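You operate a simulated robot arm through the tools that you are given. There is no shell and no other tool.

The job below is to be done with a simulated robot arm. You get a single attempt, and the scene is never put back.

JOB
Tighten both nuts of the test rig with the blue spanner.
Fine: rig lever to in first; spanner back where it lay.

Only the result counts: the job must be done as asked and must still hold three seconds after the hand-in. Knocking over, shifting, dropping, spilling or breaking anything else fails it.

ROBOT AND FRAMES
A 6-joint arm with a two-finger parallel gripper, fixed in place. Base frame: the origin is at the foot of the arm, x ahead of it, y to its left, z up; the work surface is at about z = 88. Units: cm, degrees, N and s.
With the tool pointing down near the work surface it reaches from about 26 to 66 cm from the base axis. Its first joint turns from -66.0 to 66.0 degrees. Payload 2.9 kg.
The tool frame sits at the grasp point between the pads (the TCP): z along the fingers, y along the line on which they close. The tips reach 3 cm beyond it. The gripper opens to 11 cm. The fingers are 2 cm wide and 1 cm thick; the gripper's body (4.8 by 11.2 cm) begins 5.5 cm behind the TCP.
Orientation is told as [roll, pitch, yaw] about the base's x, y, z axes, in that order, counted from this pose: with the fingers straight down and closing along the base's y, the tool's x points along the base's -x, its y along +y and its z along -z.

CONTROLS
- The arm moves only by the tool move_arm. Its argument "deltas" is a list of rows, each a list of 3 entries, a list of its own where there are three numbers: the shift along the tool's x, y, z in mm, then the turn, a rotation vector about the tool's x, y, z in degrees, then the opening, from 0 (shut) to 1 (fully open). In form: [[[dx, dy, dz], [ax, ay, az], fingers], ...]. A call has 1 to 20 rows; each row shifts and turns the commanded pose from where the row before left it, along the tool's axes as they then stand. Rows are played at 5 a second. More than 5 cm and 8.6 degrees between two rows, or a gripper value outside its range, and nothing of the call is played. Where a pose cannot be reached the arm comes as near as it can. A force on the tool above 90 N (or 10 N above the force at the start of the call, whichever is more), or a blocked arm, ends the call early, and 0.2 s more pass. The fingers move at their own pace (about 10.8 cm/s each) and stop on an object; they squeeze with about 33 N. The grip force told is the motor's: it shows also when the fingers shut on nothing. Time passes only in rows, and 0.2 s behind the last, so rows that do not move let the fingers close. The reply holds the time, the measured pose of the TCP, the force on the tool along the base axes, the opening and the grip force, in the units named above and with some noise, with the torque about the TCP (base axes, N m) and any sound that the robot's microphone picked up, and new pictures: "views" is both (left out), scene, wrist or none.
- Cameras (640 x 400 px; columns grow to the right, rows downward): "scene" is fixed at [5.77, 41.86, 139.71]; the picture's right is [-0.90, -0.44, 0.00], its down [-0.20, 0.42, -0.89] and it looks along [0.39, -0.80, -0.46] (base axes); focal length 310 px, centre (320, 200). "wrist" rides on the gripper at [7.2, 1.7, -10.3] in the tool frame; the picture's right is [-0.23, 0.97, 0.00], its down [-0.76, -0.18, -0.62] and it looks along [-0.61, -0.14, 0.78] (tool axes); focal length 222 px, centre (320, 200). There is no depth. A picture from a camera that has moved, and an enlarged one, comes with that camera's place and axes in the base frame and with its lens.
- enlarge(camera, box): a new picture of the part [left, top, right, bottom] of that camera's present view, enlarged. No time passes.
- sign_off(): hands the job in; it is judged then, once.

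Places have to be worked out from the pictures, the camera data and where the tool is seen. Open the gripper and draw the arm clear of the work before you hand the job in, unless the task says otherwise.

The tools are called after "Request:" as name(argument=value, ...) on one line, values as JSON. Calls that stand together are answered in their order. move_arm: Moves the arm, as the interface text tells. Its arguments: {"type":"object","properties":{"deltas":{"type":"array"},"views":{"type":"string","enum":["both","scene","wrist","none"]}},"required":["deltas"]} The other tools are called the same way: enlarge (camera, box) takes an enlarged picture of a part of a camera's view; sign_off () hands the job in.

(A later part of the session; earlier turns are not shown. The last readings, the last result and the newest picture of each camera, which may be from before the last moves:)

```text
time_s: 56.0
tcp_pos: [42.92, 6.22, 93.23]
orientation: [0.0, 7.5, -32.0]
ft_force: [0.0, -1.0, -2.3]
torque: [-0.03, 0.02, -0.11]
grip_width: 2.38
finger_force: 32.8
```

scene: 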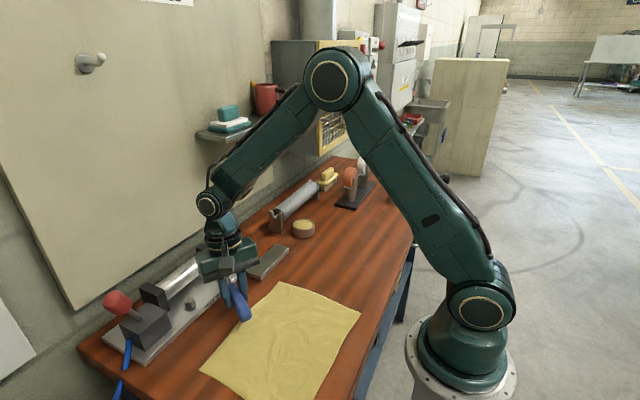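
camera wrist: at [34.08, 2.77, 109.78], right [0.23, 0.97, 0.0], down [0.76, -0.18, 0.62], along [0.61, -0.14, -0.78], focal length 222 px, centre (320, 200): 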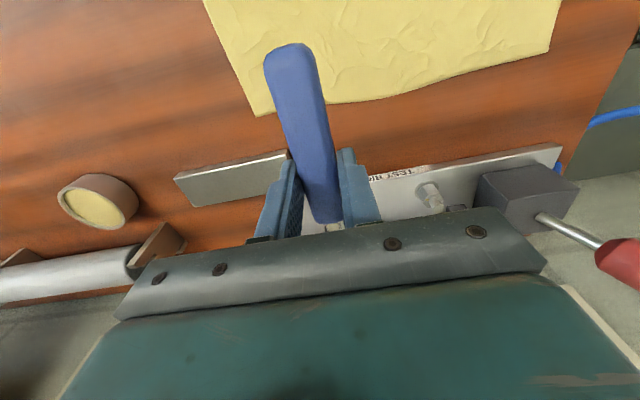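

Torque is only starting to show (-0.11 N m). I keep turning.

Request:
move_arm(deltas=[[[-0.12, 3.47, 0], [-0.26, 0, 1.98], 0], [[-0.12, 3.47, 0], [-0.26, 0, 1.98], 0], [[-0.12, 3.47, 0], [-0.26, 0, 1.98], 0], [[0, 0, 0], [0, 0, 0], 0]], views="none")

Request:
move_arm(deltas=[[[-0.12, 3.47, 0], [-0.26, 0, 1.98], 0], [[-0.12, 3.47, 0], [-0.26, 0, 1.98], 0], [[-0.12, 3.47, 0], [-0.26, 0, 1.98], 0], [[0, 0, 0], [0, 0, 0], 0]], views="scene")

Request:
enlarge(camera="scene", box=[180, 240, 280, 320])

```text
time_s: 57.0
tcp_pos: [43.5, 7.14, 93.22]
orientation: [-0.1, 7.5, -38.0]
ft_force: [-4.6, -3.3, -3.0]
torque: [0.01, 0.18, -0.39]
grip_width: 2.37
finger_force: 33.0
```

```text
time_s: 58.0
tcp_pos: [44.19, 7.91, 93.32]
orientation: [0.0, 7.6, -44.0]
ft_force: [-10.3, 0.4, 0.1]
torque: [-0.02, 0.17, -0.49]
grip_width: 2.36
finger_force: 32.8
```

scene: 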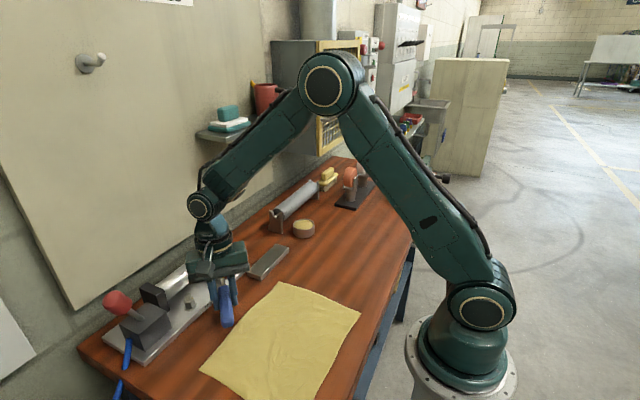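

```text
5.00 times, centred on (230, 280) of scene
camera zoom: at [5.74, 41.86, 139.71], right [-0.9, -0.44, 0.0], down [-0.2, 0.42, -0.89], along [0.39, -0.8, -0.46], focal length 1551 px, centre (770, -200)
```

zoom: 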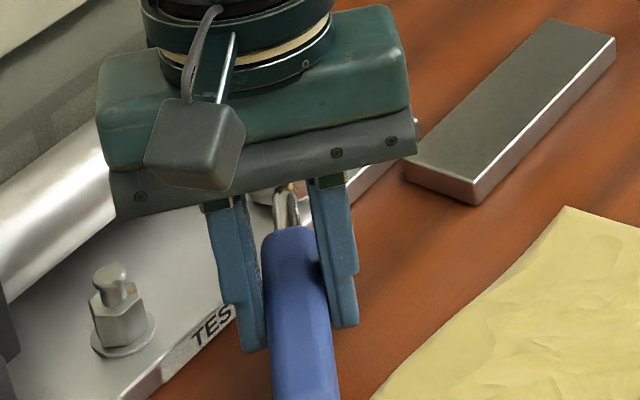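

The nut is now resisting (about 0.7 N m) with some radial push, so I back off 1 mm along the handle and turn on.

Request:
move_arm(deltas=[[[0.88, 3.47, 0.13], [-0.26, 0, 1.98], 0], [[-0.12, 3.47, 0], [-0.26, 0, 1.98], 0], [[0, 0, 0], [0, 0, 0], 0]], views="none")

Request:
move_arm(deltas=[[[-0.12, 3.47, 0], [-0.26, 0, 1.98], 0], [[-0.12, 3.47, 0], [-0.26, 0, 1.98], 0], [[0, 0, 0], [0, 0, 0], 0]], views="none")

Request:
move_arm(deltas=[[[-0.12, 3.47, 0], [-0.26, 0, 1.98], 0], [[-0.12, 3.47, 0], [-0.26, 0, 1.98], 0], [[0, 0, 0], [0, 0, 0], 0]], views="scene")

Request:
enlarge(camera="scene", box=[180, 240, 280, 320])

```text
time_s: 58.8
tcp_pos: [44.67, 8.55, 93.18]
orientation: [-0.1, 7.5, -48.0]
ft_force: [-3.5, -2.5, -2.0]
torque: [-0.09, 0.1, -0.33]
grip_width: 2.36
finger_force: 33.6
```

```text
time_s: 59.6
tcp_pos: [45.3, 8.99, 93.22]
orientation: [0.0, 7.4, -52.0]
ft_force: [-1.7, -5.5, 1.1]
torque: [-0.36, -0.09, -0.5]
grip_width: 2.35
finger_force: 32.6
```

```text
time_s: 60.4
tcp_pos: [45.8, 9.39, 93.21]
orientation: [0.0, 7.5, -56.0]
ft_force: [-0.6, -9.3, -0.4]
torque: [-0.39, -0.07, -0.52]
grip_width: 2.35
finger_force: 32.7
```

scene: 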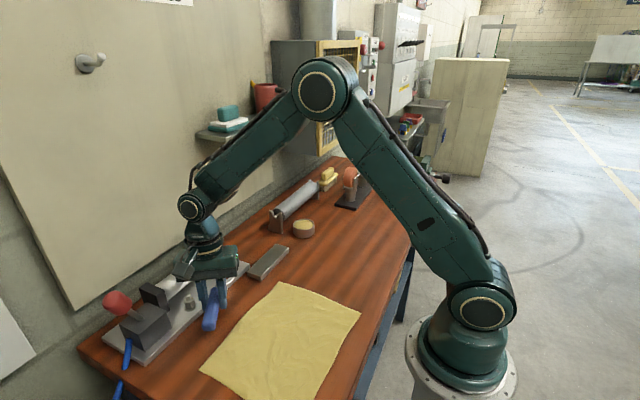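

```text
5.00 times, centred on (230, 280) of scene
camera zoom: at [5.77, 41.84, 139.72], right [-0.9, -0.44, 0.0], down [-0.2, 0.42, -0.89], along [0.39, -0.8, -0.46], focal length 1551 px, centre (770, -200)
```

zoom: 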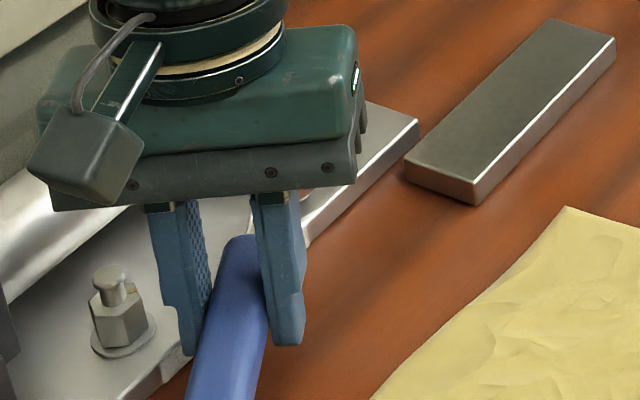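

I'm at 124° with the fingers getting near the silver nut. I lift the ring clear to see whether the gold nut has turned.

Request:
move_arm(deltas=[[[0, -2, 0], [0, 0, 0], 0], [[0.65, 0, -5], [0, 0, 0], 0], [[1.3, 0, -10], [0, 0, 0], 0], [[1.3, 0, -10], [0, 0, 0], 0], [[1.3, 0, -10], [0, 0, 0], 0], [[2.6, 0, -20], [0, 0, 0], 0], [[0, 0, 0], [0, 0, 0], 0]], views="scene")

Request:
enlarge(camera="scene", box=[180, 220, 280, 310])

Request:
enlarge(camera="scene", box=[212, 262, 236, 286])

```text
time_s: 62.0
tcp_pos: [45.72, 9.15, 98.76]
orientation: [0.0, 7.5, -56.0]
ft_force: [-0.4, -0.9, -2.2]
torque: [0.0, 0.0, -0.03]
grip_width: 2.36
finger_force: 32.9
```

scene: 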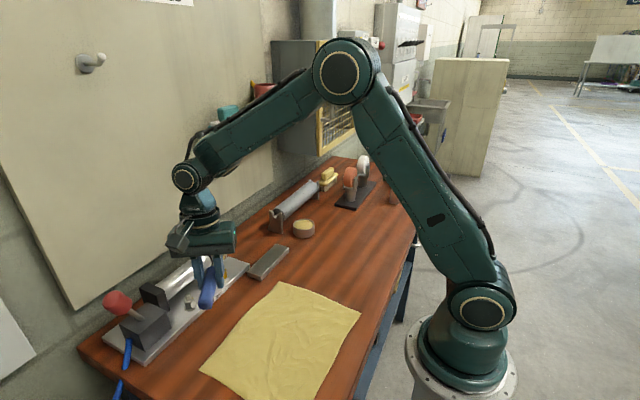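

```text
4.44 times, centred on (230, 265) of scene
camera zoom: at [5.77, 41.86, 139.71], right [-0.9, -0.44, 0.0], down [-0.2, 0.42, -0.89], along [0.39, -0.8, -0.46], focal length 1379 px, centre (720, -89)
```

zoom: 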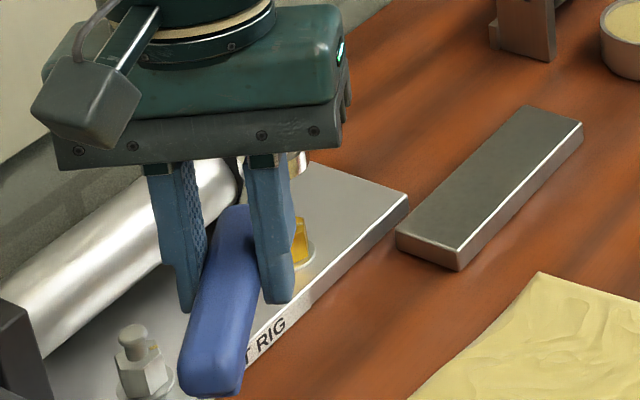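

```text
16.00 times, centred on (224, 274) of scene
camera zoom: at [5.77, 41.86, 139.71], right [-0.9, -0.44, 0.0], down [-0.2, 0.42, -0.89], along [0.39, -0.8, -0.46], focal length 4963 px, centre (1856, -984)
```

zoom: 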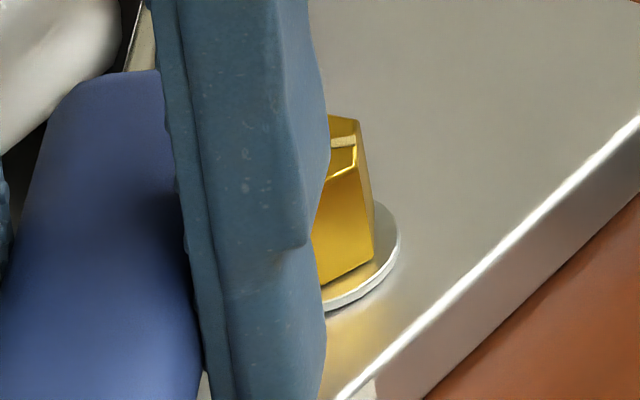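

The gold nut has turned; its witness mark moved. Still lifted, I swing the handle back counter-clockwise about the nut to yaw 0 and read the nut's new angle.

Request:
move_arm(deltas=[[[-0.5, 2, 0], [0, 0, 0], 0], [[-0.24, -6.93, -0.03], [0.52, 0, -3.97], 0], [[-0.24, -6.93, -0.03], [0.52, 0, -3.97], 0], [[-0.24, -6.93, -0.03], [0.52, 0, -3.97], 0], [[-0.24, -6.93, -0.03], [0.52, 0, -3.97], 0], [[-0.24, -6.93, -0.03], [0.52, 0, -3.97], 0], [[-0.24, -6.93, -0.03], [0.52, 0, -3.97], 0], [[-0.24, -6.93, -0.03], [0.52, 0, -3.97], 0], [[-0.24, -6.93, -0.03], [0.52, 0, -3.97], 0], [[-0.24, -6.93, -0.03], [0.52, 0, -3.97], 0], [[-0.24, -6.93, -0.03], [0.52, 0, -3.97], 0], [[-0.24, -6.93, -0.03], [0.52, 0, -3.97], 0], [[-0.24, -6.93, -0.03], [0.52, 0, -3.97], 0], [[-0.24, -6.93, -0.03], [0.52, 0, -3.97], 0], [[-0.24, -6.93, -0.03], [0.52, 0, -3.97], 0], [[0, 0, 0], [0, 0, 0], 0]], views="scene")

Request:
enlarge(camera="scene", box=[212, 262, 236, 286])

Request:
enlarge(camera="scene", box=[200, 230, 280, 300])

```text
time_s: 65.4
tcp_pos: [41.53, 1.09, 98.79]
orientation: [-0.1, 7.5, 0.2]
ft_force: [-1.0, 0.3, -1.1]
torque: [0.01, -0.01, -0.02]
grip_width: 2.36
finger_force: 32.9
```

scene: 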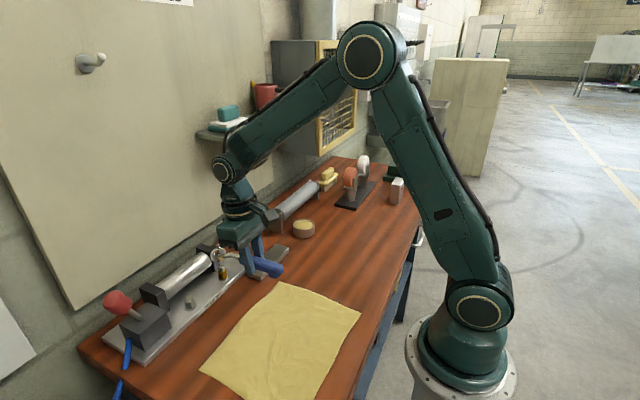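

```text
16.00 times, centred on (224, 274) of scene
camera zoom: at [5.77, 41.86, 139.71], right [-0.9, -0.44, 0.0], down [-0.2, 0.42, -0.89], along [0.39, -0.8, -0.46], focal length 4963 px, centre (1856, -984)
```

zoom: 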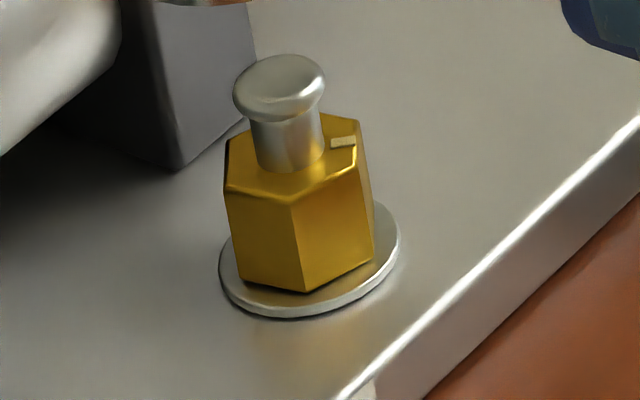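

```text
5.71 times, centred on (240, 265) of scene
camera zoom: at [5.77, 41.86, 139.71], right [-0.9, -0.44, 0.0], down [-0.2, 0.42, -0.89], along [0.39, -0.8, -0.46], focal length 1773 px, centre (777, -171)
```

zoom: 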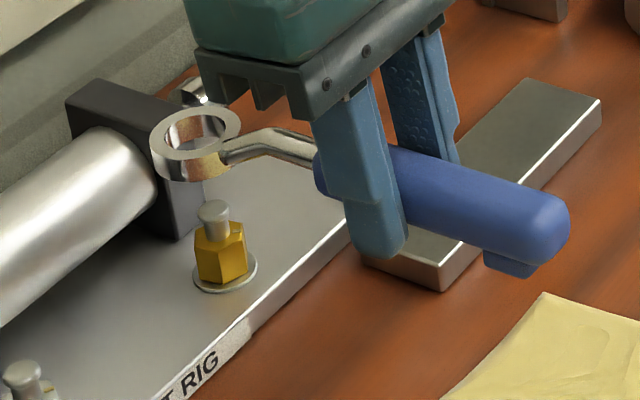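

The gold nut turned about 23° and the ring goes on freely when the handle is about 54–70° (mod 60) from the nut's edges. So I go to yaw +14°, then lower and check force just below the nut top.

Request:
move_arm(deltas=[[[-0.24, -6.93, -0.03], [0.52, 0, -3.97], 0], [[-0.24, -6.93, -0.03], [0.52, 0, -3.97], 0], [[-0.24, -6.93, -0.03], [0.52, 0, -3.97], 0], [[-0.06, -3.47, 0], [0.26, 0, -1.98], 0], [[0, 0, 0], [0, 0, 0], 0], [[-1.3, 0, 10], [0, 0, 0], 0], [[-1.3, 0, 10], [0, 0, 0], 0], [[-1.3, 0, 10], [0, 0, 0], 0], [[-0.8, 0, 6], [0, 0, 0], 0], [[0, 0, 0], [0, 0, 0], 0]], views="scene")

Request:
enlarge(camera="scene", box=[212, 255, 236, 285])

```text
time_s: 67.6
tcp_pos: [41.77, -1.31, 95.04]
orientation: [0.0, 7.5, 14.1]
ft_force: [-0.2, -1.0, -1.3]
torque: [0.02, -0.02, 0.0]
grip_width: 2.34
finger_force: 33.1
```

scene: 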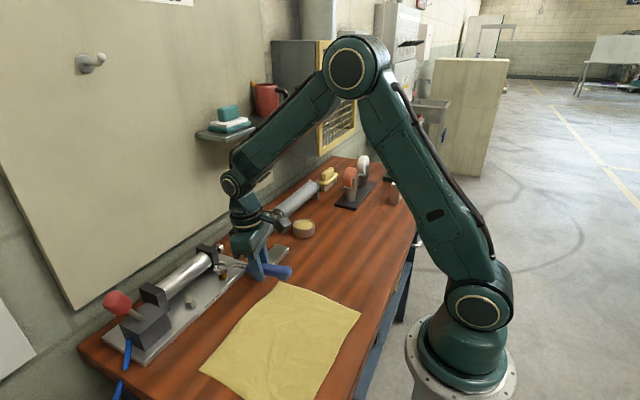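

```text
13.33 times, centred on (224, 270) of scene
camera zoom: at [5.77, 41.86, 139.71], right [-0.9, -0.44, 0.0], down [-0.2, 0.42, -0.89], along [0.39, -0.8, -0.46], focal length 4136 px, centre (1600, -733)
```

zoom: 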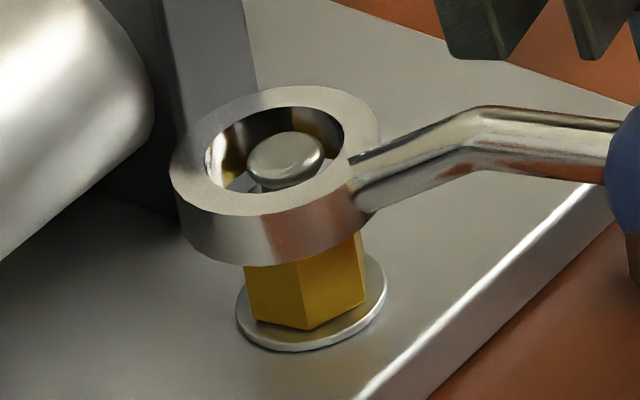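

At yaw +14° the ring sits about 2 mm too far forward along the handle relative to the stud. I pull back 2 mm and check again.

Request:
move_arm(deltas=[[[2, 0, 0.26], [0, 0, 0], 0], [[0, 0, 0], [0, 0, 0], 0]], views="none")

Request:
enlarge(camera="scene", box=[212, 255, 236, 285])

```text
time_s: 68.2
tcp_pos: [41.6, -1.36, 95.15]
orientation: [0.0, 7.5, 14.2]
ft_force: [-0.3, 0.4, -0.4]
torque: [-0.03, -0.05, 0.01]
grip_width: 2.37
finger_force: 33.3
```

```text
13.33 times, centred on (224, 270) of scene
camera zoom: at [5.77, 41.86, 139.71], right [-0.9, -0.44, 0.0], down [-0.2, 0.42, -0.89], along [0.39, -0.8, -0.46], focal length 4136 px, centre (1600, -733)
```

zoom: 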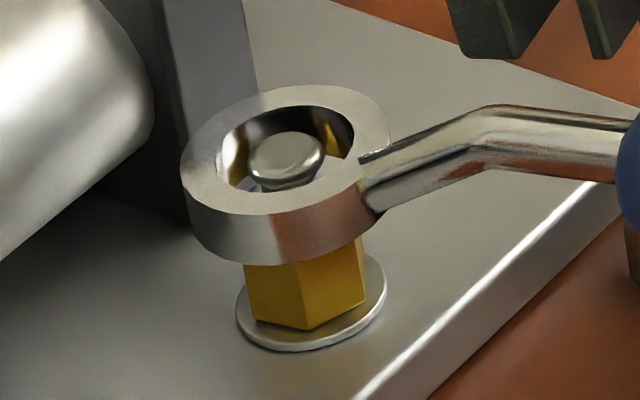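

The ring is centred on the stud again. I lower past the nut top in small steps, checking force.

Request:
move_arm(deltas=[[[-0.26, 0, 2], [0, 0, 0], 0], [[-0.26, 0, 2], [0, 0, 0], 0], [[0, 0, 0], [0, 0, 0], 0]], views="none")

Request:
move_arm(deltas=[[[-0.26, 0, 2], [0, 0, 0], 0], [[0, 0, 0], [0, 0, 0], 0]], views="none")

```text
time_s: 69.0
tcp_pos: [41.53, -1.37, 94.59]
orientation: [0.0, 7.5, 14.1]
ft_force: [0.0, -0.6, -1.1]
torque: [-0.02, 0.0, 0.03]
grip_width: 2.35
finger_force: 32.6
```

```text
time_s: 69.6
tcp_pos: [41.53, -1.39, 94.44]
orientation: [0.0, 7.4, 14.1]
ft_force: [1.1, -0.7, -1.1]
torque: [0.0, -0.08, -0.08]
grip_width: 2.36
finger_force: 32.9
```

It's entering over the nut without force. I continue down to the seated height (TCP about 93.3).

Request:
move_arm(deltas=[[[-0.4, 0, 3], [0, 0, 0], 0], [[-0.4, 0, 3], [0, 0, 0], 0], [[-0.4, 0, 3], [0, 0, 0], 0], [[-0.26, 0, 2], [0, 0, 0], 0], [[0, 0, 0], [0, 0, 0], 0]], views="none")

Request:
enlarge(camera="scene", box=[200, 240, 280, 300])

```text
time_s: 70.8
tcp_pos: [41.66, -1.34, 93.47]
orientation: [-0.1, 7.5, 14.1]
ft_force: [0.8, -0.6, -1.3]
torque: [-0.01, -0.04, -0.08]
grip_width: 2.39
finger_force: 33.3
```

```text
6.67 times, centred on (240, 270) of scene
camera zoom: at [5.77, 41.86, 139.71], right [-0.9, -0.44, 0.0], down [-0.2, 0.42, -0.89], along [0.39, -0.8, -0.46], focal length 2068 px, centre (853, -267)
```

zoom: 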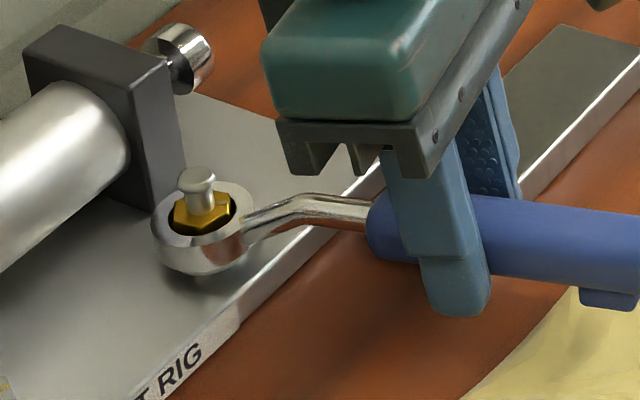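

The ring is well seated round the nut. I turn clockwise again, 16° at a time, watching torque.

Request:
move_arm(deltas=[[[-0.06, 3.49, 0], [-0.26, 0, 1.98], 0], [[-0.06, 3.49, 0], [-0.26, 0, 1.98], 0], [[-0.06, 3.49, 0], [-0.26, 0, 1.98], 0], [[-0.06, 3.49, 0], [-0.26, 0, 1.98], 0], [[-0.06, 3.49, 0], [-0.26, 0, 1.98], 0], [[-0.06, 3.49, 0], [-0.26, 0, 1.98], 0], [[-0.06, 3.49, 0], [-0.26, 0, 1.98], 0], [[-0.06, 3.49, 0], [-0.26, 0, 1.98], 0], [[0, 0, 0], [0, 0, 0], 0]], views="none")

Request:
move_arm(deltas=[[[-0.06, 3.49, 0], [-0.26, 0, 1.98], 0], [[-0.06, 3.49, 0], [-0.26, 0, 1.98], 0], [[-0.06, 3.49, 0], [-0.26, 0, 1.98], 0], [[-0.06, 3.49, 0], [-0.26, 0, 1.98], 0], [[-0.06, 3.49, 0], [-0.26, 0, 1.98], 0], [[0, 0, 0], [0, 0, 0], 0]], views="none")

Request:
enlarge(camera="scene", box=[200, 240, 280, 300])

```text
time_s: 72.8
tcp_pos: [41.41, 1.53, 93.37]
orientation: [0.0, 7.4, -1.9]
ft_force: [5.2, -5.7, 1.0]
torque: [-0.19, -0.35, -0.45]
grip_width: 2.37
finger_force: 32.5
```

```text
time_s: 74.2
tcp_pos: [41.47, 3.28, 93.35]
orientation: [0.0, 7.5, -11.9]
ft_force: [6.8, -8.7, -1.2]
torque: [-0.25, -0.32, -0.68]
grip_width: 2.34
finger_force: 33.1
```

```text
6.67 times, centred on (240, 270) of scene
camera zoom: at [5.78, 41.84, 139.71], right [-0.9, -0.44, 0.0], down [-0.2, 0.42, -0.89], along [0.39, -0.8, -0.46], focal length 2068 px, centre (853, -267)
```

zoom: 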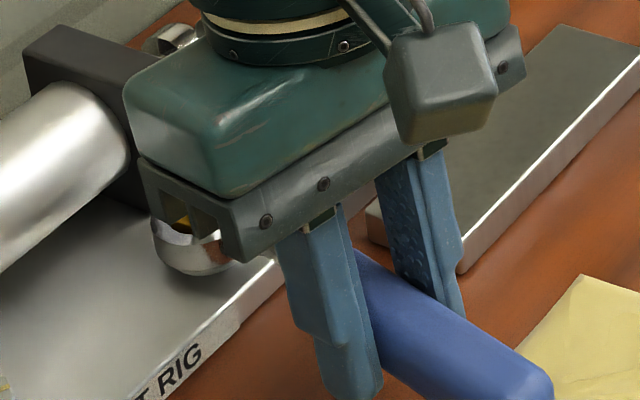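

Torque is about 0.9 N m, with a pull forward along the handle. I correct 1 mm forward and turn on.

Request:
move_arm(deltas=[[[-1.06, 3.49, -0.13], [-0.26, 0, 1.98], 0], [[-0.06, 3.49, 0], [-0.26, 0, 1.98], 0], [[-0.06, 3.49, 0], [-0.26, 0, 1.98], 0], [[-0.06, 3.49, 0], [-0.26, 0, 1.98], 0], [[0, 0, 0], [0, 0, 0], 0]], views="none")

Request:
move_arm(deltas=[[[-0.06, 3.49, 0], [-0.26, 0, 1.98], 0], [[-0.06, 3.49, 0], [-0.26, 0, 1.98], 0], [[-0.06, 3.49, 0], [-0.26, 0, 1.98], 0], [[-0.06, 3.49, 0], [-0.26, 0, 1.98], 0], [[0, 0, 0], [0, 0, 0], 0]], views="none")

Request:
move_arm(deltas=[[[-0.06, 3.49, 0], [-0.26, 0, 1.98], 0], [[-0.06, 3.49, 0], [-0.26, 0, 1.98], 0], [[-0.06, 3.49, 0], [-0.26, 0, 1.98], 0], [[-0.06, 3.49, 0], [-0.26, 0, 1.98], 0], [[0, 0, 0], [0, 0, 0], 0]], views="none")

```text
time_s: 75.4
tcp_pos: [41.98, 4.51, 93.38]
orientation: [-0.1, 7.6, -20.0]
ft_force: [-5.0, -6.0, 4.0]
torque: [-0.36, -0.43, -0.65]
grip_width: 2.34
finger_force: 33.3
```

```text
time_s: 76.6
tcp_pos: [42.68, 5.73, 93.36]
orientation: [0.0, 7.6, -27.9]
ft_force: [-7.6, -5.7, -1.9]
torque: [-0.16, 0.12, -0.74]
grip_width: 2.34
finger_force: 33.1
```

```text
time_s: 77.8
tcp_pos: [43.29, 6.97, 93.23]
orientation: [-0.1, 7.5, -35.9]
ft_force: [-8.9, -5.4, -2.8]
torque: [-0.07, 0.29, -0.86]
grip_width: 2.37
finger_force: 33.1
```

Torque keeps building steadily (about 1 N m at the nut). I keep turning toward 124°.

Request:
move_arm(deltas=[[[0.34, 3.49, 0.05], [-0.26, 0, 1.98], 0], [[-0.06, 3.49, 0], [-0.26, 0, 1.98], 0], [[-0.06, 3.49, 0], [-0.26, 0, 1.98], 0], [[-0.06, 3.49, 0], [-0.26, 0, 1.98], 0], [[0, 0, 0], [0, 0, 0], 0]], views="none")

Request:
move_arm(deltas=[[[-0.06, 3.49, 0], [-0.26, 0, 1.98], 0], [[-0.06, 3.49, 0], [-0.26, 0, 1.98], 0], [[-0.06, 3.49, 0], [-0.26, 0, 1.98], 0], [[-0.06, 3.49, 0], [-0.26, 0, 1.98], 0], [[0, 0, 0], [0, 0, 0], 0]], views="none")

Request:
move_arm(deltas=[[[-0.06, 3.49, 0], [-0.26, 0, 1.98], 0], [[-0.06, 3.49, 0], [-0.26, 0, 1.98], 0], [[0, 0, 0], [0, 0, 0], 0]], views="scene")

Request:
enlarge(camera="scene", box=[180, 240, 280, 320])

```text
time_s: 79.0
tcp_pos: [44.18, 7.97, 93.37]
orientation: [0.0, 7.5, -44.0]
ft_force: [-5.9, -6.4, -6.2]
torque: [0.08, 0.35, -0.81]
grip_width: 2.38
finger_force: 33.2
```

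```text
time_s: 80.2
tcp_pos: [45.38, 8.84, 93.34]
orientation: [0.0, 7.5, -51.9]
ft_force: [-6.1, -8.1, -0.1]
torque: [-0.27, 0.05, -0.85]
grip_width: 2.39
finger_force: 32.6
```

```text
time_s: 81.0
tcp_pos: [45.82, 9.39, 93.37]
orientation: [0.0, 7.5, -55.9]
ft_force: [-7.1, -8.2, 0.7]
torque: [-0.42, 0.02, -0.81]
grip_width: 2.38
finger_force: 32.6
```

scene: 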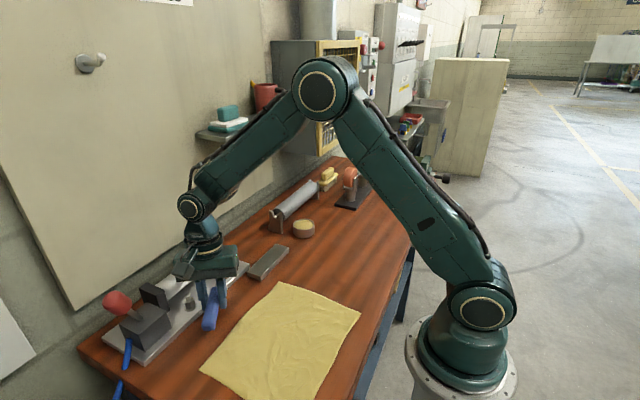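

```text
5.00 times, centred on (230, 280) of scene
camera zoom: at [5.75, 41.84, 139.72], right [-0.9, -0.44, 0.0], down [-0.2, 0.42, -0.89], along [0.39, -0.8, -0.46], focal length 1551 px, centre (770, -200)
```

zoom: 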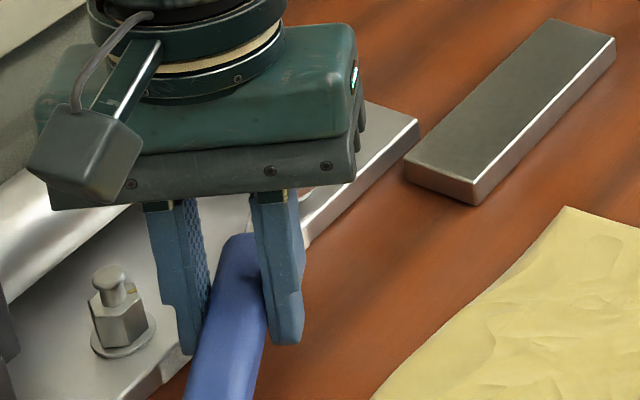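

Separating the lateral push from the couple, the nut itself only resists about 0.2 N m, so it is not tight yet. I relieve the side load, lift, and swing back for another bite.

Request:
move_arm(deltas=[[[0, -1.5, 0], [0, 0, 0], 0], [[0.65, 0, -5], [0, 0, 0], 0], [[1.3, 0, -10], [0, 0, 0], 0], [[1.3, 0, -10], [0, 0, 0], 0], [[1.3, 0, -10], [0, 0, 0], 0], [[-0.24, -6.98, -0.03], [0.52, 0, -3.97], 0], [[-0.24, -6.98, -0.03], [0.52, 0, -3.97], 0], [[-0.24, -6.98, -0.03], [0.52, 0, -3.97], 0], [[-0.24, -6.98, -0.03], [0.52, 0, -3.97], 0], [[-0.24, -6.98, -0.03], [0.52, 0, -3.97], 0], [[-0.24, -6.98, -0.03], [0.52, 0, -3.97], 0], [[-0.24, -6.98, -0.03], [0.52, 0, -3.97], 0], [[-0.24, -6.98, -0.03], [0.52, 0, -3.97], 0], [[-0.24, -6.98, -0.03], [0.52, 0, -3.97], 0], [[-0.24, -6.98, -0.03], [0.52, 0, -3.97], 0], [[-0.24, -6.98, -0.03], [0.52, 0, -3.97], 0], [[-0.24, -6.98, -0.03], [0.52, 0, -3.97], 0], [[-0.24, -6.98, -0.03], [0.52, 0, -3.97], 0], [[-0.24, -6.98, -0.03], [0.52, 0, -3.97], 0]], views="none")

Request:
enlarge(camera="scene", box=[212, 262, 236, 286])

Request:
enlarge(camera="scene", box=[200, 230, 280, 300])

```text
time_s: 85.0
tcp_pos: [41.28, 1.01, 96.7]
orientation: [0.0, 7.5, 0.5]
ft_force: [-11.1, 2.9, 0.2]
torque: [0.21, -0.04, 0.03]
grip_width: 2.32
finger_force: 32.8
```

```text
16.00 times, centred on (224, 274) of scene
camera zoom: at [5.74, 41.87, 139.71], right [-0.9, -0.44, 0.0], down [-0.2, 0.42, -0.89], along [0.39, -0.8, -0.46], focal length 4963 px, centre (1856, -984)
```

zoom: 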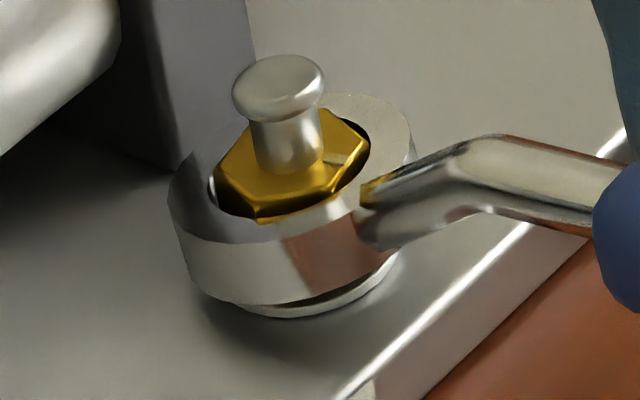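

```text
5.71 times, centred on (240, 265) of scene
camera zoom: at [5.74, 41.87, 139.71], right [-0.9, -0.44, 0.0], down [-0.2, 0.42, -0.89], along [0.39, -0.8, -0.46], focal length 1773 px, centre (777, -171)
```

zoom: 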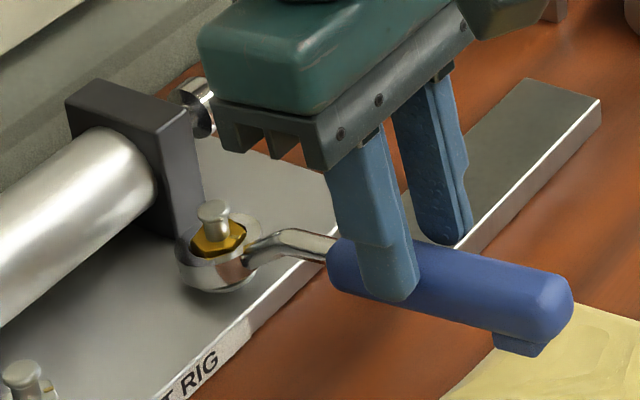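

The ring jammed on the nut during the lift; the spanner slipped and tipped in the fingers and the swing back undid part of the turn. It is still held, so I lower step by step to level it again.

Request:
move_arm(deltas=[[[-0.65, 0, 5], [0, 0, 0], 0], [[-0.65, 0, 5], [0, 0, 0], 0], [[0, 0, 0], [0, 0, 0], 0]], views="none")

Request:
enlarge(camera="scene", box=[200, 230, 280, 300])

```text
time_s: 85.8
tcp_pos: [41.26, 1.07, 95.85]
orientation: [0.0, 7.5, 0.3]
ft_force: [-14.2, -0.3, 9.0]
torque: [-0.04, -0.36, -0.12]
grip_width: 2.34
finger_force: 33.1
```

```text
5.71 times, centred on (240, 265) of scene
camera zoom: at [5.72, 41.86, 139.71], right [-0.9, -0.44, 0.0], down [-0.2, 0.42, -0.89], along [0.39, -0.8, -0.46], focal length 1773 px, centre (777, -171)
```

zoom: 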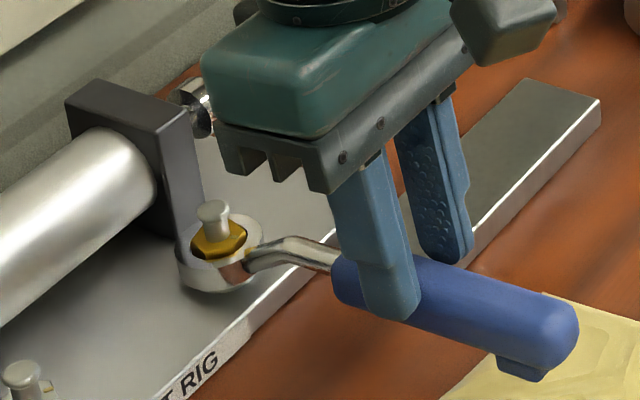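

The handle is coming down; there's 14 N along -x, so I relax 2 mm in -x and lower on.

Request:
move_arm(deltas=[[[2, 0, 0.26], [0, 0, 0], 0], [[0, 0, 0], [0, 0, 0], 0]], views="none")

Request:
move_arm(deltas=[[[-0.65, 0, 5], [0, 0, 0], 0], [[0, 0, 0], [0, 0, 0], 0]], views="none")

Request:
enlarge(camera="scene", box=[200, 230, 280, 300])

```text
time_s: 86.4
tcp_pos: [41.33, 0.91, 95.74]
orientation: [0.1, 7.1, 0.3]
ft_force: [7.4, -0.9, -5.3]
torque: [-0.05, -0.03, -0.13]
grip_width: 2.36
finger_force: 33.3
```

```text
time_s: 87.0
tcp_pos: [41.17, 0.88, 95.44]
orientation: [0.0, 7.2, 0.2]
ft_force: [7.8, 0.4, 4.8]
torque: [-0.01, -1.15, -0.03]
grip_width: 2.33
finger_force: 32.7
```

```text
5.71 times, centred on (240, 265) of scene
camera zoom: at [5.78, 41.86, 139.71], right [-0.9, -0.44, 0.0], down [-0.2, 0.42, -0.89], along [0.39, -0.8, -0.46], focal length 1773 px, centre (777, -171)
```

zoom: 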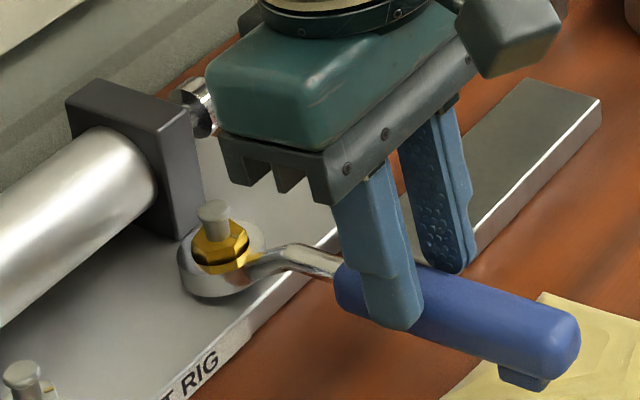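

The handle is level again to the eye and the ring is down on the washer (1.15 N m of pressing moment). I ease 1 mm up and 1 mm forward to unload and read the forces.

Request:
move_arm(deltas=[[[-1.0, 0, -1.5], [0, 0, 0], 0], [[0, 0, 0], [0, 0, 0], 0], [[0, 0, 0], [0, 0, 0], 0]], views="none")

Request:
enlarge(camera="scene", box=[212, 262, 236, 286])

```text
time_s: 87.8
tcp_pos: [41.22, 1.02, 95.31]
orientation: [0.0, 7.5, 0.3]
ft_force: [10.8, 0.4, -1.9]
torque: [0.02, -0.57, -0.05]
grip_width: 2.33
finger_force: 33.1
```

```text
16.00 times, centred on (224, 274) of scene
camera zoom: at [5.8, 41.86, 139.71], right [-0.9, -0.44, 0.0], down [-0.2, 0.42, -0.89], along [0.39, -0.8, -0.46], focal length 4963 px, centre (1856, -984)
```

zoom: 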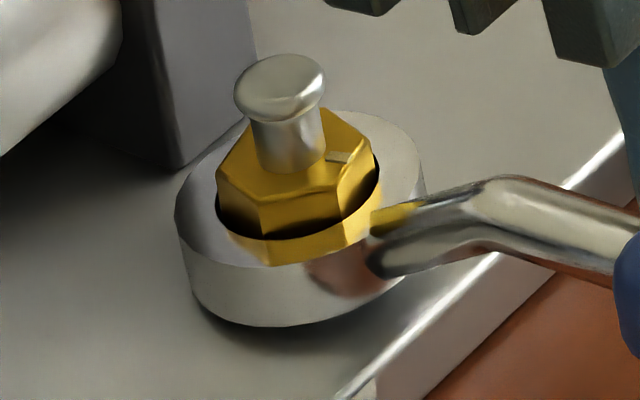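

Request:
move_arm(deltas=[[[-1.5, 0, -0.2], [0, 0, 0], 0], [[0, 0, 0], [0, 0, 0], 0]], views="none")

Request:
enlarge(camera="scene", box=[200, 230, 280, 300])

```text
time_s: 88.4
tcp_pos: [41.27, 0.95, 95.39]
orientation: [0.0, 7.6, 0.3]
ft_force: [0.2, 0.6, 2.7]
torque: [-0.03, -0.54, -0.09]
grip_width: 2.34
finger_force: 33.0
```

```text
5.71 times, centred on (240, 265) of scene
camera zoom: at [5.76, 41.86, 139.71], right [-0.9, -0.44, 0.0], down [-0.2, 0.42, -0.89], along [0.39, -0.8, -0.46], focal length 1773 px, centre (777, -171)
```

zoom: 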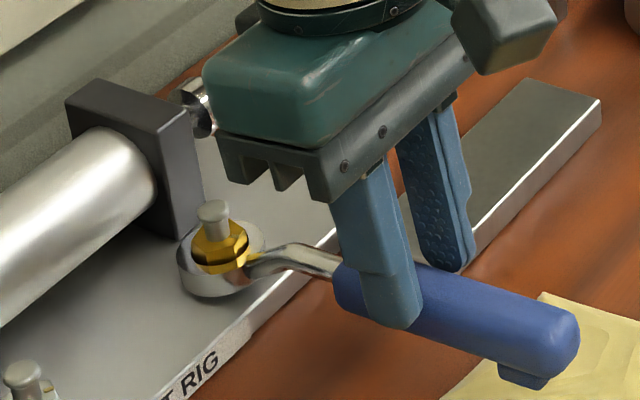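

Side loads are gone. The handle is only held by the fingertips, so I open to let it rest on its foot with the ring still on the nut, then take a deeper grip.

Request:
move_arm(deltas=[[[-0.4, 0, 3], [0, 0, 0], 0], [[0, 0, 0], [0, 0, 0], 0.3], [[0, 0, 0], [0, 0, 0], 0.5], [[0, 0, 0], [0, 0, 0], 0.5]], views="scene")

Request:
enlarge(camera="scene", box=[200, 230, 300, 310])

```text
time_s: 89.4
tcp_pos: [41.36, 1.09, 95.29]
orientation: [0.0, 7.4, 0.3]
ft_force: [0.1, -0.1, 0.2]
torque: [-0.03, 0.0, -0.01]
grip_width: 5.48
finger_force: 0.1
```

scene: 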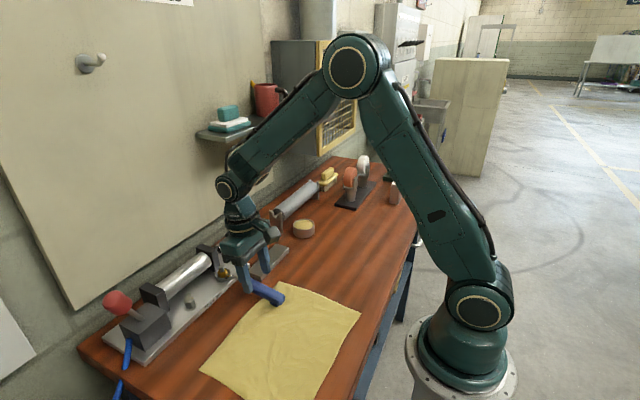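

```text
5.00 times, centred on (250, 270) of scene
camera zoom: at [5.77, 41.86, 139.71], right [-0.9, -0.44, 0.0], down [-0.2, 0.42, -0.89], along [0.39, -0.8, -0.46], focal length 1551 px, centre (670, -150)
```

zoom: 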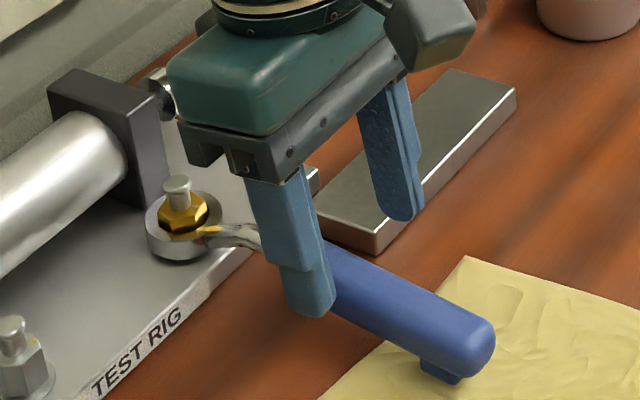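

The spanner rests on its foot with the ring on the gold nut. I pitch the gripper to about -6° to match the handle's slope, and lower astride it for a deeper grip.

Request:
move_arm(deltas=[[[0, 1, -5], [0, -4.5, 0], 0.5], [[0, 1, 0], [0, -4.5, 0], 0.5], [[0, 0.5, 0], [0, -4.5, 0], 0.5], [[0, 0, 0], [0, 0, 0], 0.5], [[1, 0, 10], [0, 0, 0], 0.5], [[1, 0, 10], [0, 0, 0], 0.5], [[1, 0, 10], [0, 0, 0], 0.5], [[0.6, 0, 6], [0, 0, 0], 0.5], [[0, 0, 0], [0, 0, 0], 0.5]], views="both")

Request:
enlarge(camera="scene", box=[200, 230, 300, 310])

```text
time_s: 91.4
tcp_pos: [41.36, 1.24, 91.93]
orientation: [0.0, -6.1, 0.3]
ft_force: [0.2, 0.1, 0.0]
torque: [-0.02, 0.04, 0.0]
grip_width: 5.52
finger_force: 0.1
camera wrist: at [33.07, 3.02, 101.46], right [0.22, 0.97, 0.02], down [0.69, -0.17, 0.7], along [0.69, -0.14, -0.71], focal length 222 px, centre (320, 200)
```

scene: 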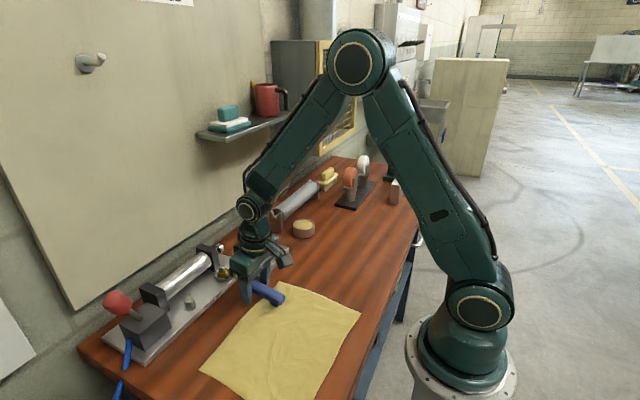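
wrist: 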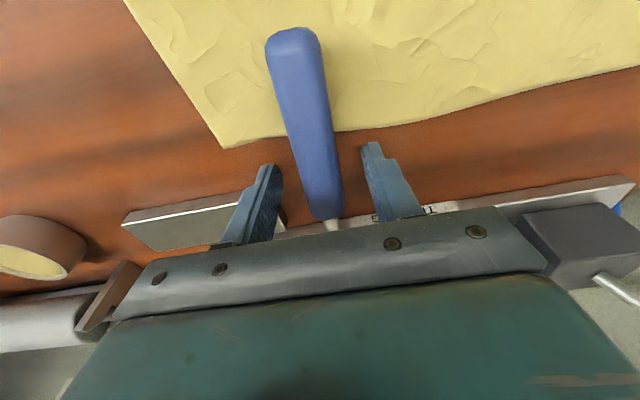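

```text
5.00 times, centred on (250, 270) of scene
camera zoom: at [5.77, 41.86, 139.71], right [-0.9, -0.44, 0.0], down [-0.2, 0.42, -0.89], along [0.39, -0.8, -0.46], focal length 1551 px, centre (670, -150)
```

zoom: 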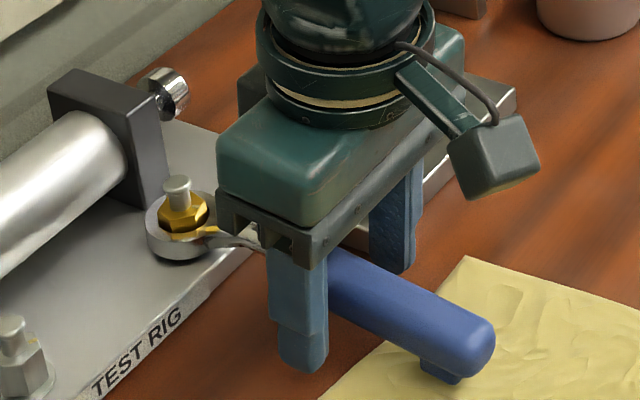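

The fingers are astride the handle, so I close, then raise the handle about the ring while pitching back +6° to level it.

Request:
move_arm(deltas=[[[0, 0, 0], [0, 0, 0], 0], [[0, 0, 0], [0, 0, 0], 0], [[0, 0, 0], [0, 0, 0], 0], [[0, 0, 0], [0, 0, 0], 0]], views="none")

Request:
move_arm(deltas=[[[-0.2, 0, -1.8], [0, 1, 0], 0], [[-0.2, 0, -1.8], [0, 1, 0], 0], [[-0.2, 0, -1.8], [0, 1, 0], 0], [[-0.1, 0, -1.8], [0, 1, 0], 0], [[-0.1, 0, -1.8], [0, 1, 0], 0], [[0, 0, 0], [0, 0, 0], 0]], views="none")

Request:
enlarge(camera="scene", box=[200, 230, 300, 310])

```text
time_s: 92.4
tcp_pos: [41.46, 1.18, 91.99]
orientation: [0.0, -6.1, 0.1]
ft_force: [0.4, -6.6, -1.9]
torque: [-0.1, 0.16, -0.74]
grip_width: 2.38
finger_force: 32.9
```

```text
time_s: 93.8
tcp_pos: [41.61, 1.32, 92.9]
orientation: [0.0, -1.3, 0.2]
ft_force: [12.2, -7.9, -1.8]
torque: [-0.21, -0.25, -0.77]
grip_width: 2.4
finger_force: 33.2
```

```text
5.00 times, centred on (250, 270) of scene
camera zoom: at [5.8, 41.84, 139.71], right [-0.9, -0.44, 0.0], down [-0.2, 0.42, -0.89], along [0.39, -0.8, -0.46], focal length 1551 px, centre (670, -150)
```

zoom: 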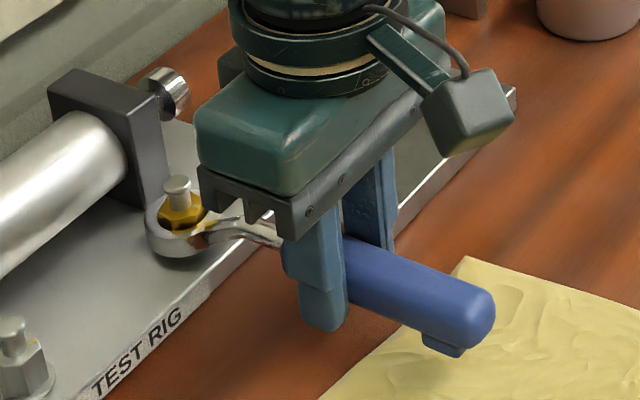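

The grip pulled the ring sideways against the nut (Fx 12, Fy -8). I relieve by moving 1.3 mm toward +x and 1.3 mm toward -y.

Request:
move_arm(deltas=[[[-1.3, -1.3, 0], [0, 0, 0], 0], [[0, 0, 0], [0, 0, 0], 0]], views="none")

Request:
enlarge(camera="scene", box=[212, 262, 236, 286])

```text
time_s: 94.4
tcp_pos: [41.62, 1.13, 92.92]
orientation: [0.1, -1.0, 0.5]
ft_force: [6.4, -4.2, 1.8]
torque: [-0.15, -0.51, -0.41]
grip_width: 2.33
finger_force: 33.0
```

```text
16.00 times, centred on (224, 274) of scene
camera zoom: at [5.78, 41.85, 139.71], right [-0.9, -0.44, 0.0], down [-0.2, 0.42, -0.89], along [0.39, -0.8, -0.46], focal length 4963 px, centre (1856, -984)
```

zoom: 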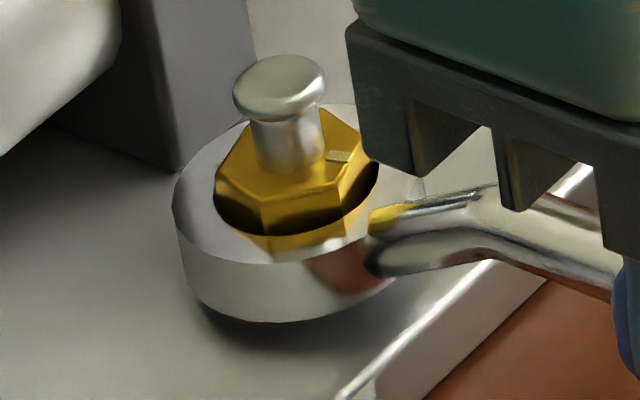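

Half gone. Another 1 mm each way, then I start turning clockwise again.

Request:
move_arm(deltas=[[[-1.0, -1.0, -0.5], [0, 0, 0], 0], [[0, 0, 0], [0, 0, 0], 0]], views="none")

Request:
move_arm(deltas=[[[-0.06, 3.49, 0], [0, 0, 2], 0], [[-0.06, 3.49, 0], [0, 0, 2], 0], [[-0.06, 3.49, 0], [0, 0, 2], 0], [[-0.06, 3.49, 0], [0, 0, 2], 0], [[0, 0, 0], [0, 0, 0], 0]], views="none")

```text
time_s: 95.0
tcp_pos: [41.55, 1.08, 92.92]
orientation: [0.2, -0.8, 0.4]
ft_force: [-0.4, -1.0, -1.2]
torque: [-0.04, -0.02, -0.06]
grip_width: 2.36
finger_force: 33.3
```

```text
time_s: 96.2
tcp_pos: [41.72, 2.42, 92.95]
orientation: [0.3, -1.0, -7.7]
ft_force: [-1.5, -0.8, -1.1]
torque: [-0.03, -0.04, -0.12]
grip_width: 2.35
finger_force: 32.8
```

Free of load now. I continue clockwise, watching forces.

Request:
move_arm(deltas=[[[-0.06, 3.49, 0], [0, 0, 2], 0], [[-0.06, 3.49, 0], [0, 0, 2], 0], [[-0.06, 3.49, 0], [0, 0, 2], 0], [[-0.06, 3.49, 0], [0, 0, 2], 0], [[-0.06, 3.49, 0], [0, 0, 2], 0], [[-0.06, 3.49, 0], [0, 0, 2], 0], [[0, 0, 0], [0, 0, 0], 0]], views="none")

Request:
move_arm(deltas=[[[-0.06, 3.49, 0], [0, 0, 2], 0], [[-0.06, 3.49, 0], [0, 0, 2], 0], [[-0.06, 3.49, 0], [0, 0, 2], 0], [[-0.06, 3.49, 0], [0, 0, 2], 0], [[-0.06, 3.49, 0], [0, 0, 2], 0], [[-0.06, 3.49, 0], [0, 0, 2], 0], [[0, 0, 0], [0, 0, 0], 0]], views="none")

```text
time_s: 97.8
tcp_pos: [42.31, 4.37, 93.08]
orientation: [0.3, -1.0, -19.8]
ft_force: [-4.1, -5.8, 0.3]
torque: [-0.27, -0.04, -0.65]
grip_width: 2.37
finger_force: 32.8
```

```text
time_s: 99.4
tcp_pos: [43.18, 6.38, 92.87]
orientation: [0.5, -0.8, -31.7]
ft_force: [-9.0, -8.0, -4.2]
torque: [-0.03, 0.46, -0.97]
grip_width: 2.36
finger_force: 32.8
```

The lateral load is building up again while the nut's own couple is about 0.2 N m. I take 1.5 mm off sideways and turn on with slightly shorter steps.

Request:
move_arm(deltas=[[[0.3, 1.9, 0], [0, 0, 2], 0], [[-0.06, 3.4, 0], [0, 0, 2], 0], [[-0.06, 3.4, 0], [0, 0, 2], 0], [[-0.06, 3.4, 0], [0, 0, 2], 0], [[-0.06, 3.4, 0], [0, 0, 2], 0], [[-0.06, 3.4, 0], [0, 0, 2], 0], [[0, 0, 0], [0, 0, 0], 0]], views="none")

Request:
move_arm(deltas=[[[-0.06, 2.4, 0], [0, 0, 2], 0], [[-0.06, 3.4, 0], [0, 0, 2], 0], [[-0.06, 3.4, 0], [0, 0, 2], 0], [[-0.06, 3.4, 0], [0, 0, 2], 0], [[-0.06, 3.4, 0], [0, 0, 2], 0], [[-0.06, 3.4, 0], [0, 0, 2], 0], [[0, 0, 0], [0, 0, 0], 0]], views="scene")

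```text
time_s: 101.0
tcp_pos: [44.49, 7.8, 92.95]
orientation: [0.7, -0.8, -43.8]
ft_force: [-3.0, -9.7, -5.7]
torque: [-0.04, 0.33, -0.81]
grip_width: 2.35
finger_force: 32.8
```

```text
time_s: 102.6
tcp_pos: [45.88, 9.04, 93.04]
orientation: [0.8, -0.6, -55.8]
ft_force: [-7.4, -5.3, -0.3]
torque: [-0.31, 0.13, -0.58]
grip_width: 2.34
finger_force: 32.9
```

scene: 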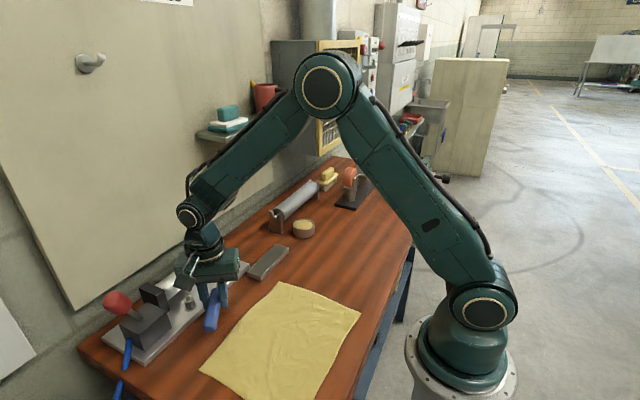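

Still only about 0.3 N m at the nut. There is room for another 8° before the fingers get near the silver nut.

Request:
move_arm(deltas=[[[0.2, 2.4, 0], [0, 0, 2], 0], [[-0.06, 3.4, 0], [0, 0, 2], 0], [[-0.06, 3.4, 0], [0, 0, 2], 0], [[-0.06, 3.4, 0], [0, 0, 2], 0], [[0, 0, 0], [0, 0, 0], 0]], views="none")

Request:
enlarge(camera="scene", box=[170, 240, 270, 320])

```text
time_s: 103.8
tcp_pos: [46.97, 9.76, 93.1]
orientation: [0.9, -0.5, -63.7]
ft_force: [-1.6, -4.6, -3.4]
torque: [0.0, 0.17, -0.32]
grip_width: 2.35
finger_force: 33.1
```

```text
5.00 times, centred on (220, 280) of scene
camera zoom: at [5.77, 41.85, 139.71], right [-0.9, -0.44, 0.0], down [-0.2, 0.42, -0.89], along [0.39, -0.8, -0.46], focal length 1551 px, centre (820, -200)
```

zoom: 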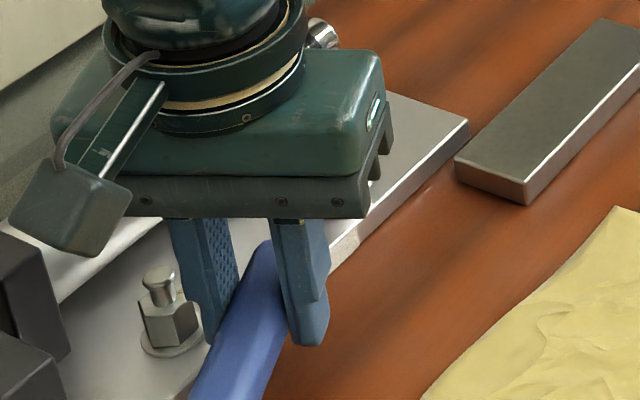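

Now I rotate back 8° into the free play so that the ring is loose on the nut, and check the loads before lifting.

Request:
move_arm(deltas=[[[-0.24, -6.98, 0], [0, 0, -4], 0], [[-0.24, -6.98, 0], [0, 0, -4], 0], [[0, 0, 0], [0, 0, 0], 0]], views="none")

Request:
move_arm(deltas=[[[0, 0, -3], [0, 0, 0], 0], [[0, 0, -3], [0, 0, 0], 0], [[0, 0, 0], [0, 0, 0], 0]], views="none")

```text
time_s: 104.6
tcp_pos: [45.78, 8.96, 93.11]
orientation: [0.8, -0.6, -55.6]
ft_force: [6.4, -1.8, -4.4]
torque: [0.04, 0.05, 0.41]
grip_width: 2.35
finger_force: 32.7
```

```text
time_s: 105.4
tcp_pos: [45.75, 9.07, 93.63]
orientation: [0.8, -0.5, -55.8]
ft_force: [8.3, -4.7, -14.1]
torque: [0.58, 0.36, 0.31]
grip_width: 2.36
finger_force: 32.2
```

Still rubbing: the nut pulls the ring forward and left. I go back down, shift 1.2 mm forward and 1.2 mm left, then re-check.

Request:
move_arm(deltas=[[[0, 0, 4], [0, 0, 0], 0], [[-1.2, 1.2, 0], [0, 0, 0], 0], [[0, 0, 0], [0, 0, 0], 0]], views="none")

```text
time_s: 106.2
tcp_pos: [45.72, 9.17, 93.26]
orientation: [0.9, -0.5, -55.6]
ft_force: [-10.0, 8.0, 10.6]
torque: [-0.68, -0.24, -0.36]
grip_width: 2.38
finger_force: 33.1
```

Request:
move_arm(deltas=[[[0.8, 0, -1.5], [0, 0, 0], 0], [[0, 0, 0], [0, 0, 0], 0]], views="none")

Request:
move_arm(deltas=[[[0, 0, -1.0], [0, 0, 0], 0], [[0, 0, 0], [0, 0, 0], 0]], views="none")

```text
time_s: 106.8
tcp_pos: [45.73, 8.98, 93.21]
orientation: [0.7, -0.5, -55.6]
ft_force: [-3.1, 5.3, -8.7]
torque: [0.57, 0.46, 0.01]
grip_width: 2.37
finger_force: 32.8
```

```text
time_s: 107.4
tcp_pos: [45.85, 8.89, 93.49]
orientation: [0.7, -0.5, -55.6]
ft_force: [-4.5, 4.7, -11.5]
torque: [0.69, 0.58, -0.17]
grip_width: 2.37
finger_force: 33.1
```

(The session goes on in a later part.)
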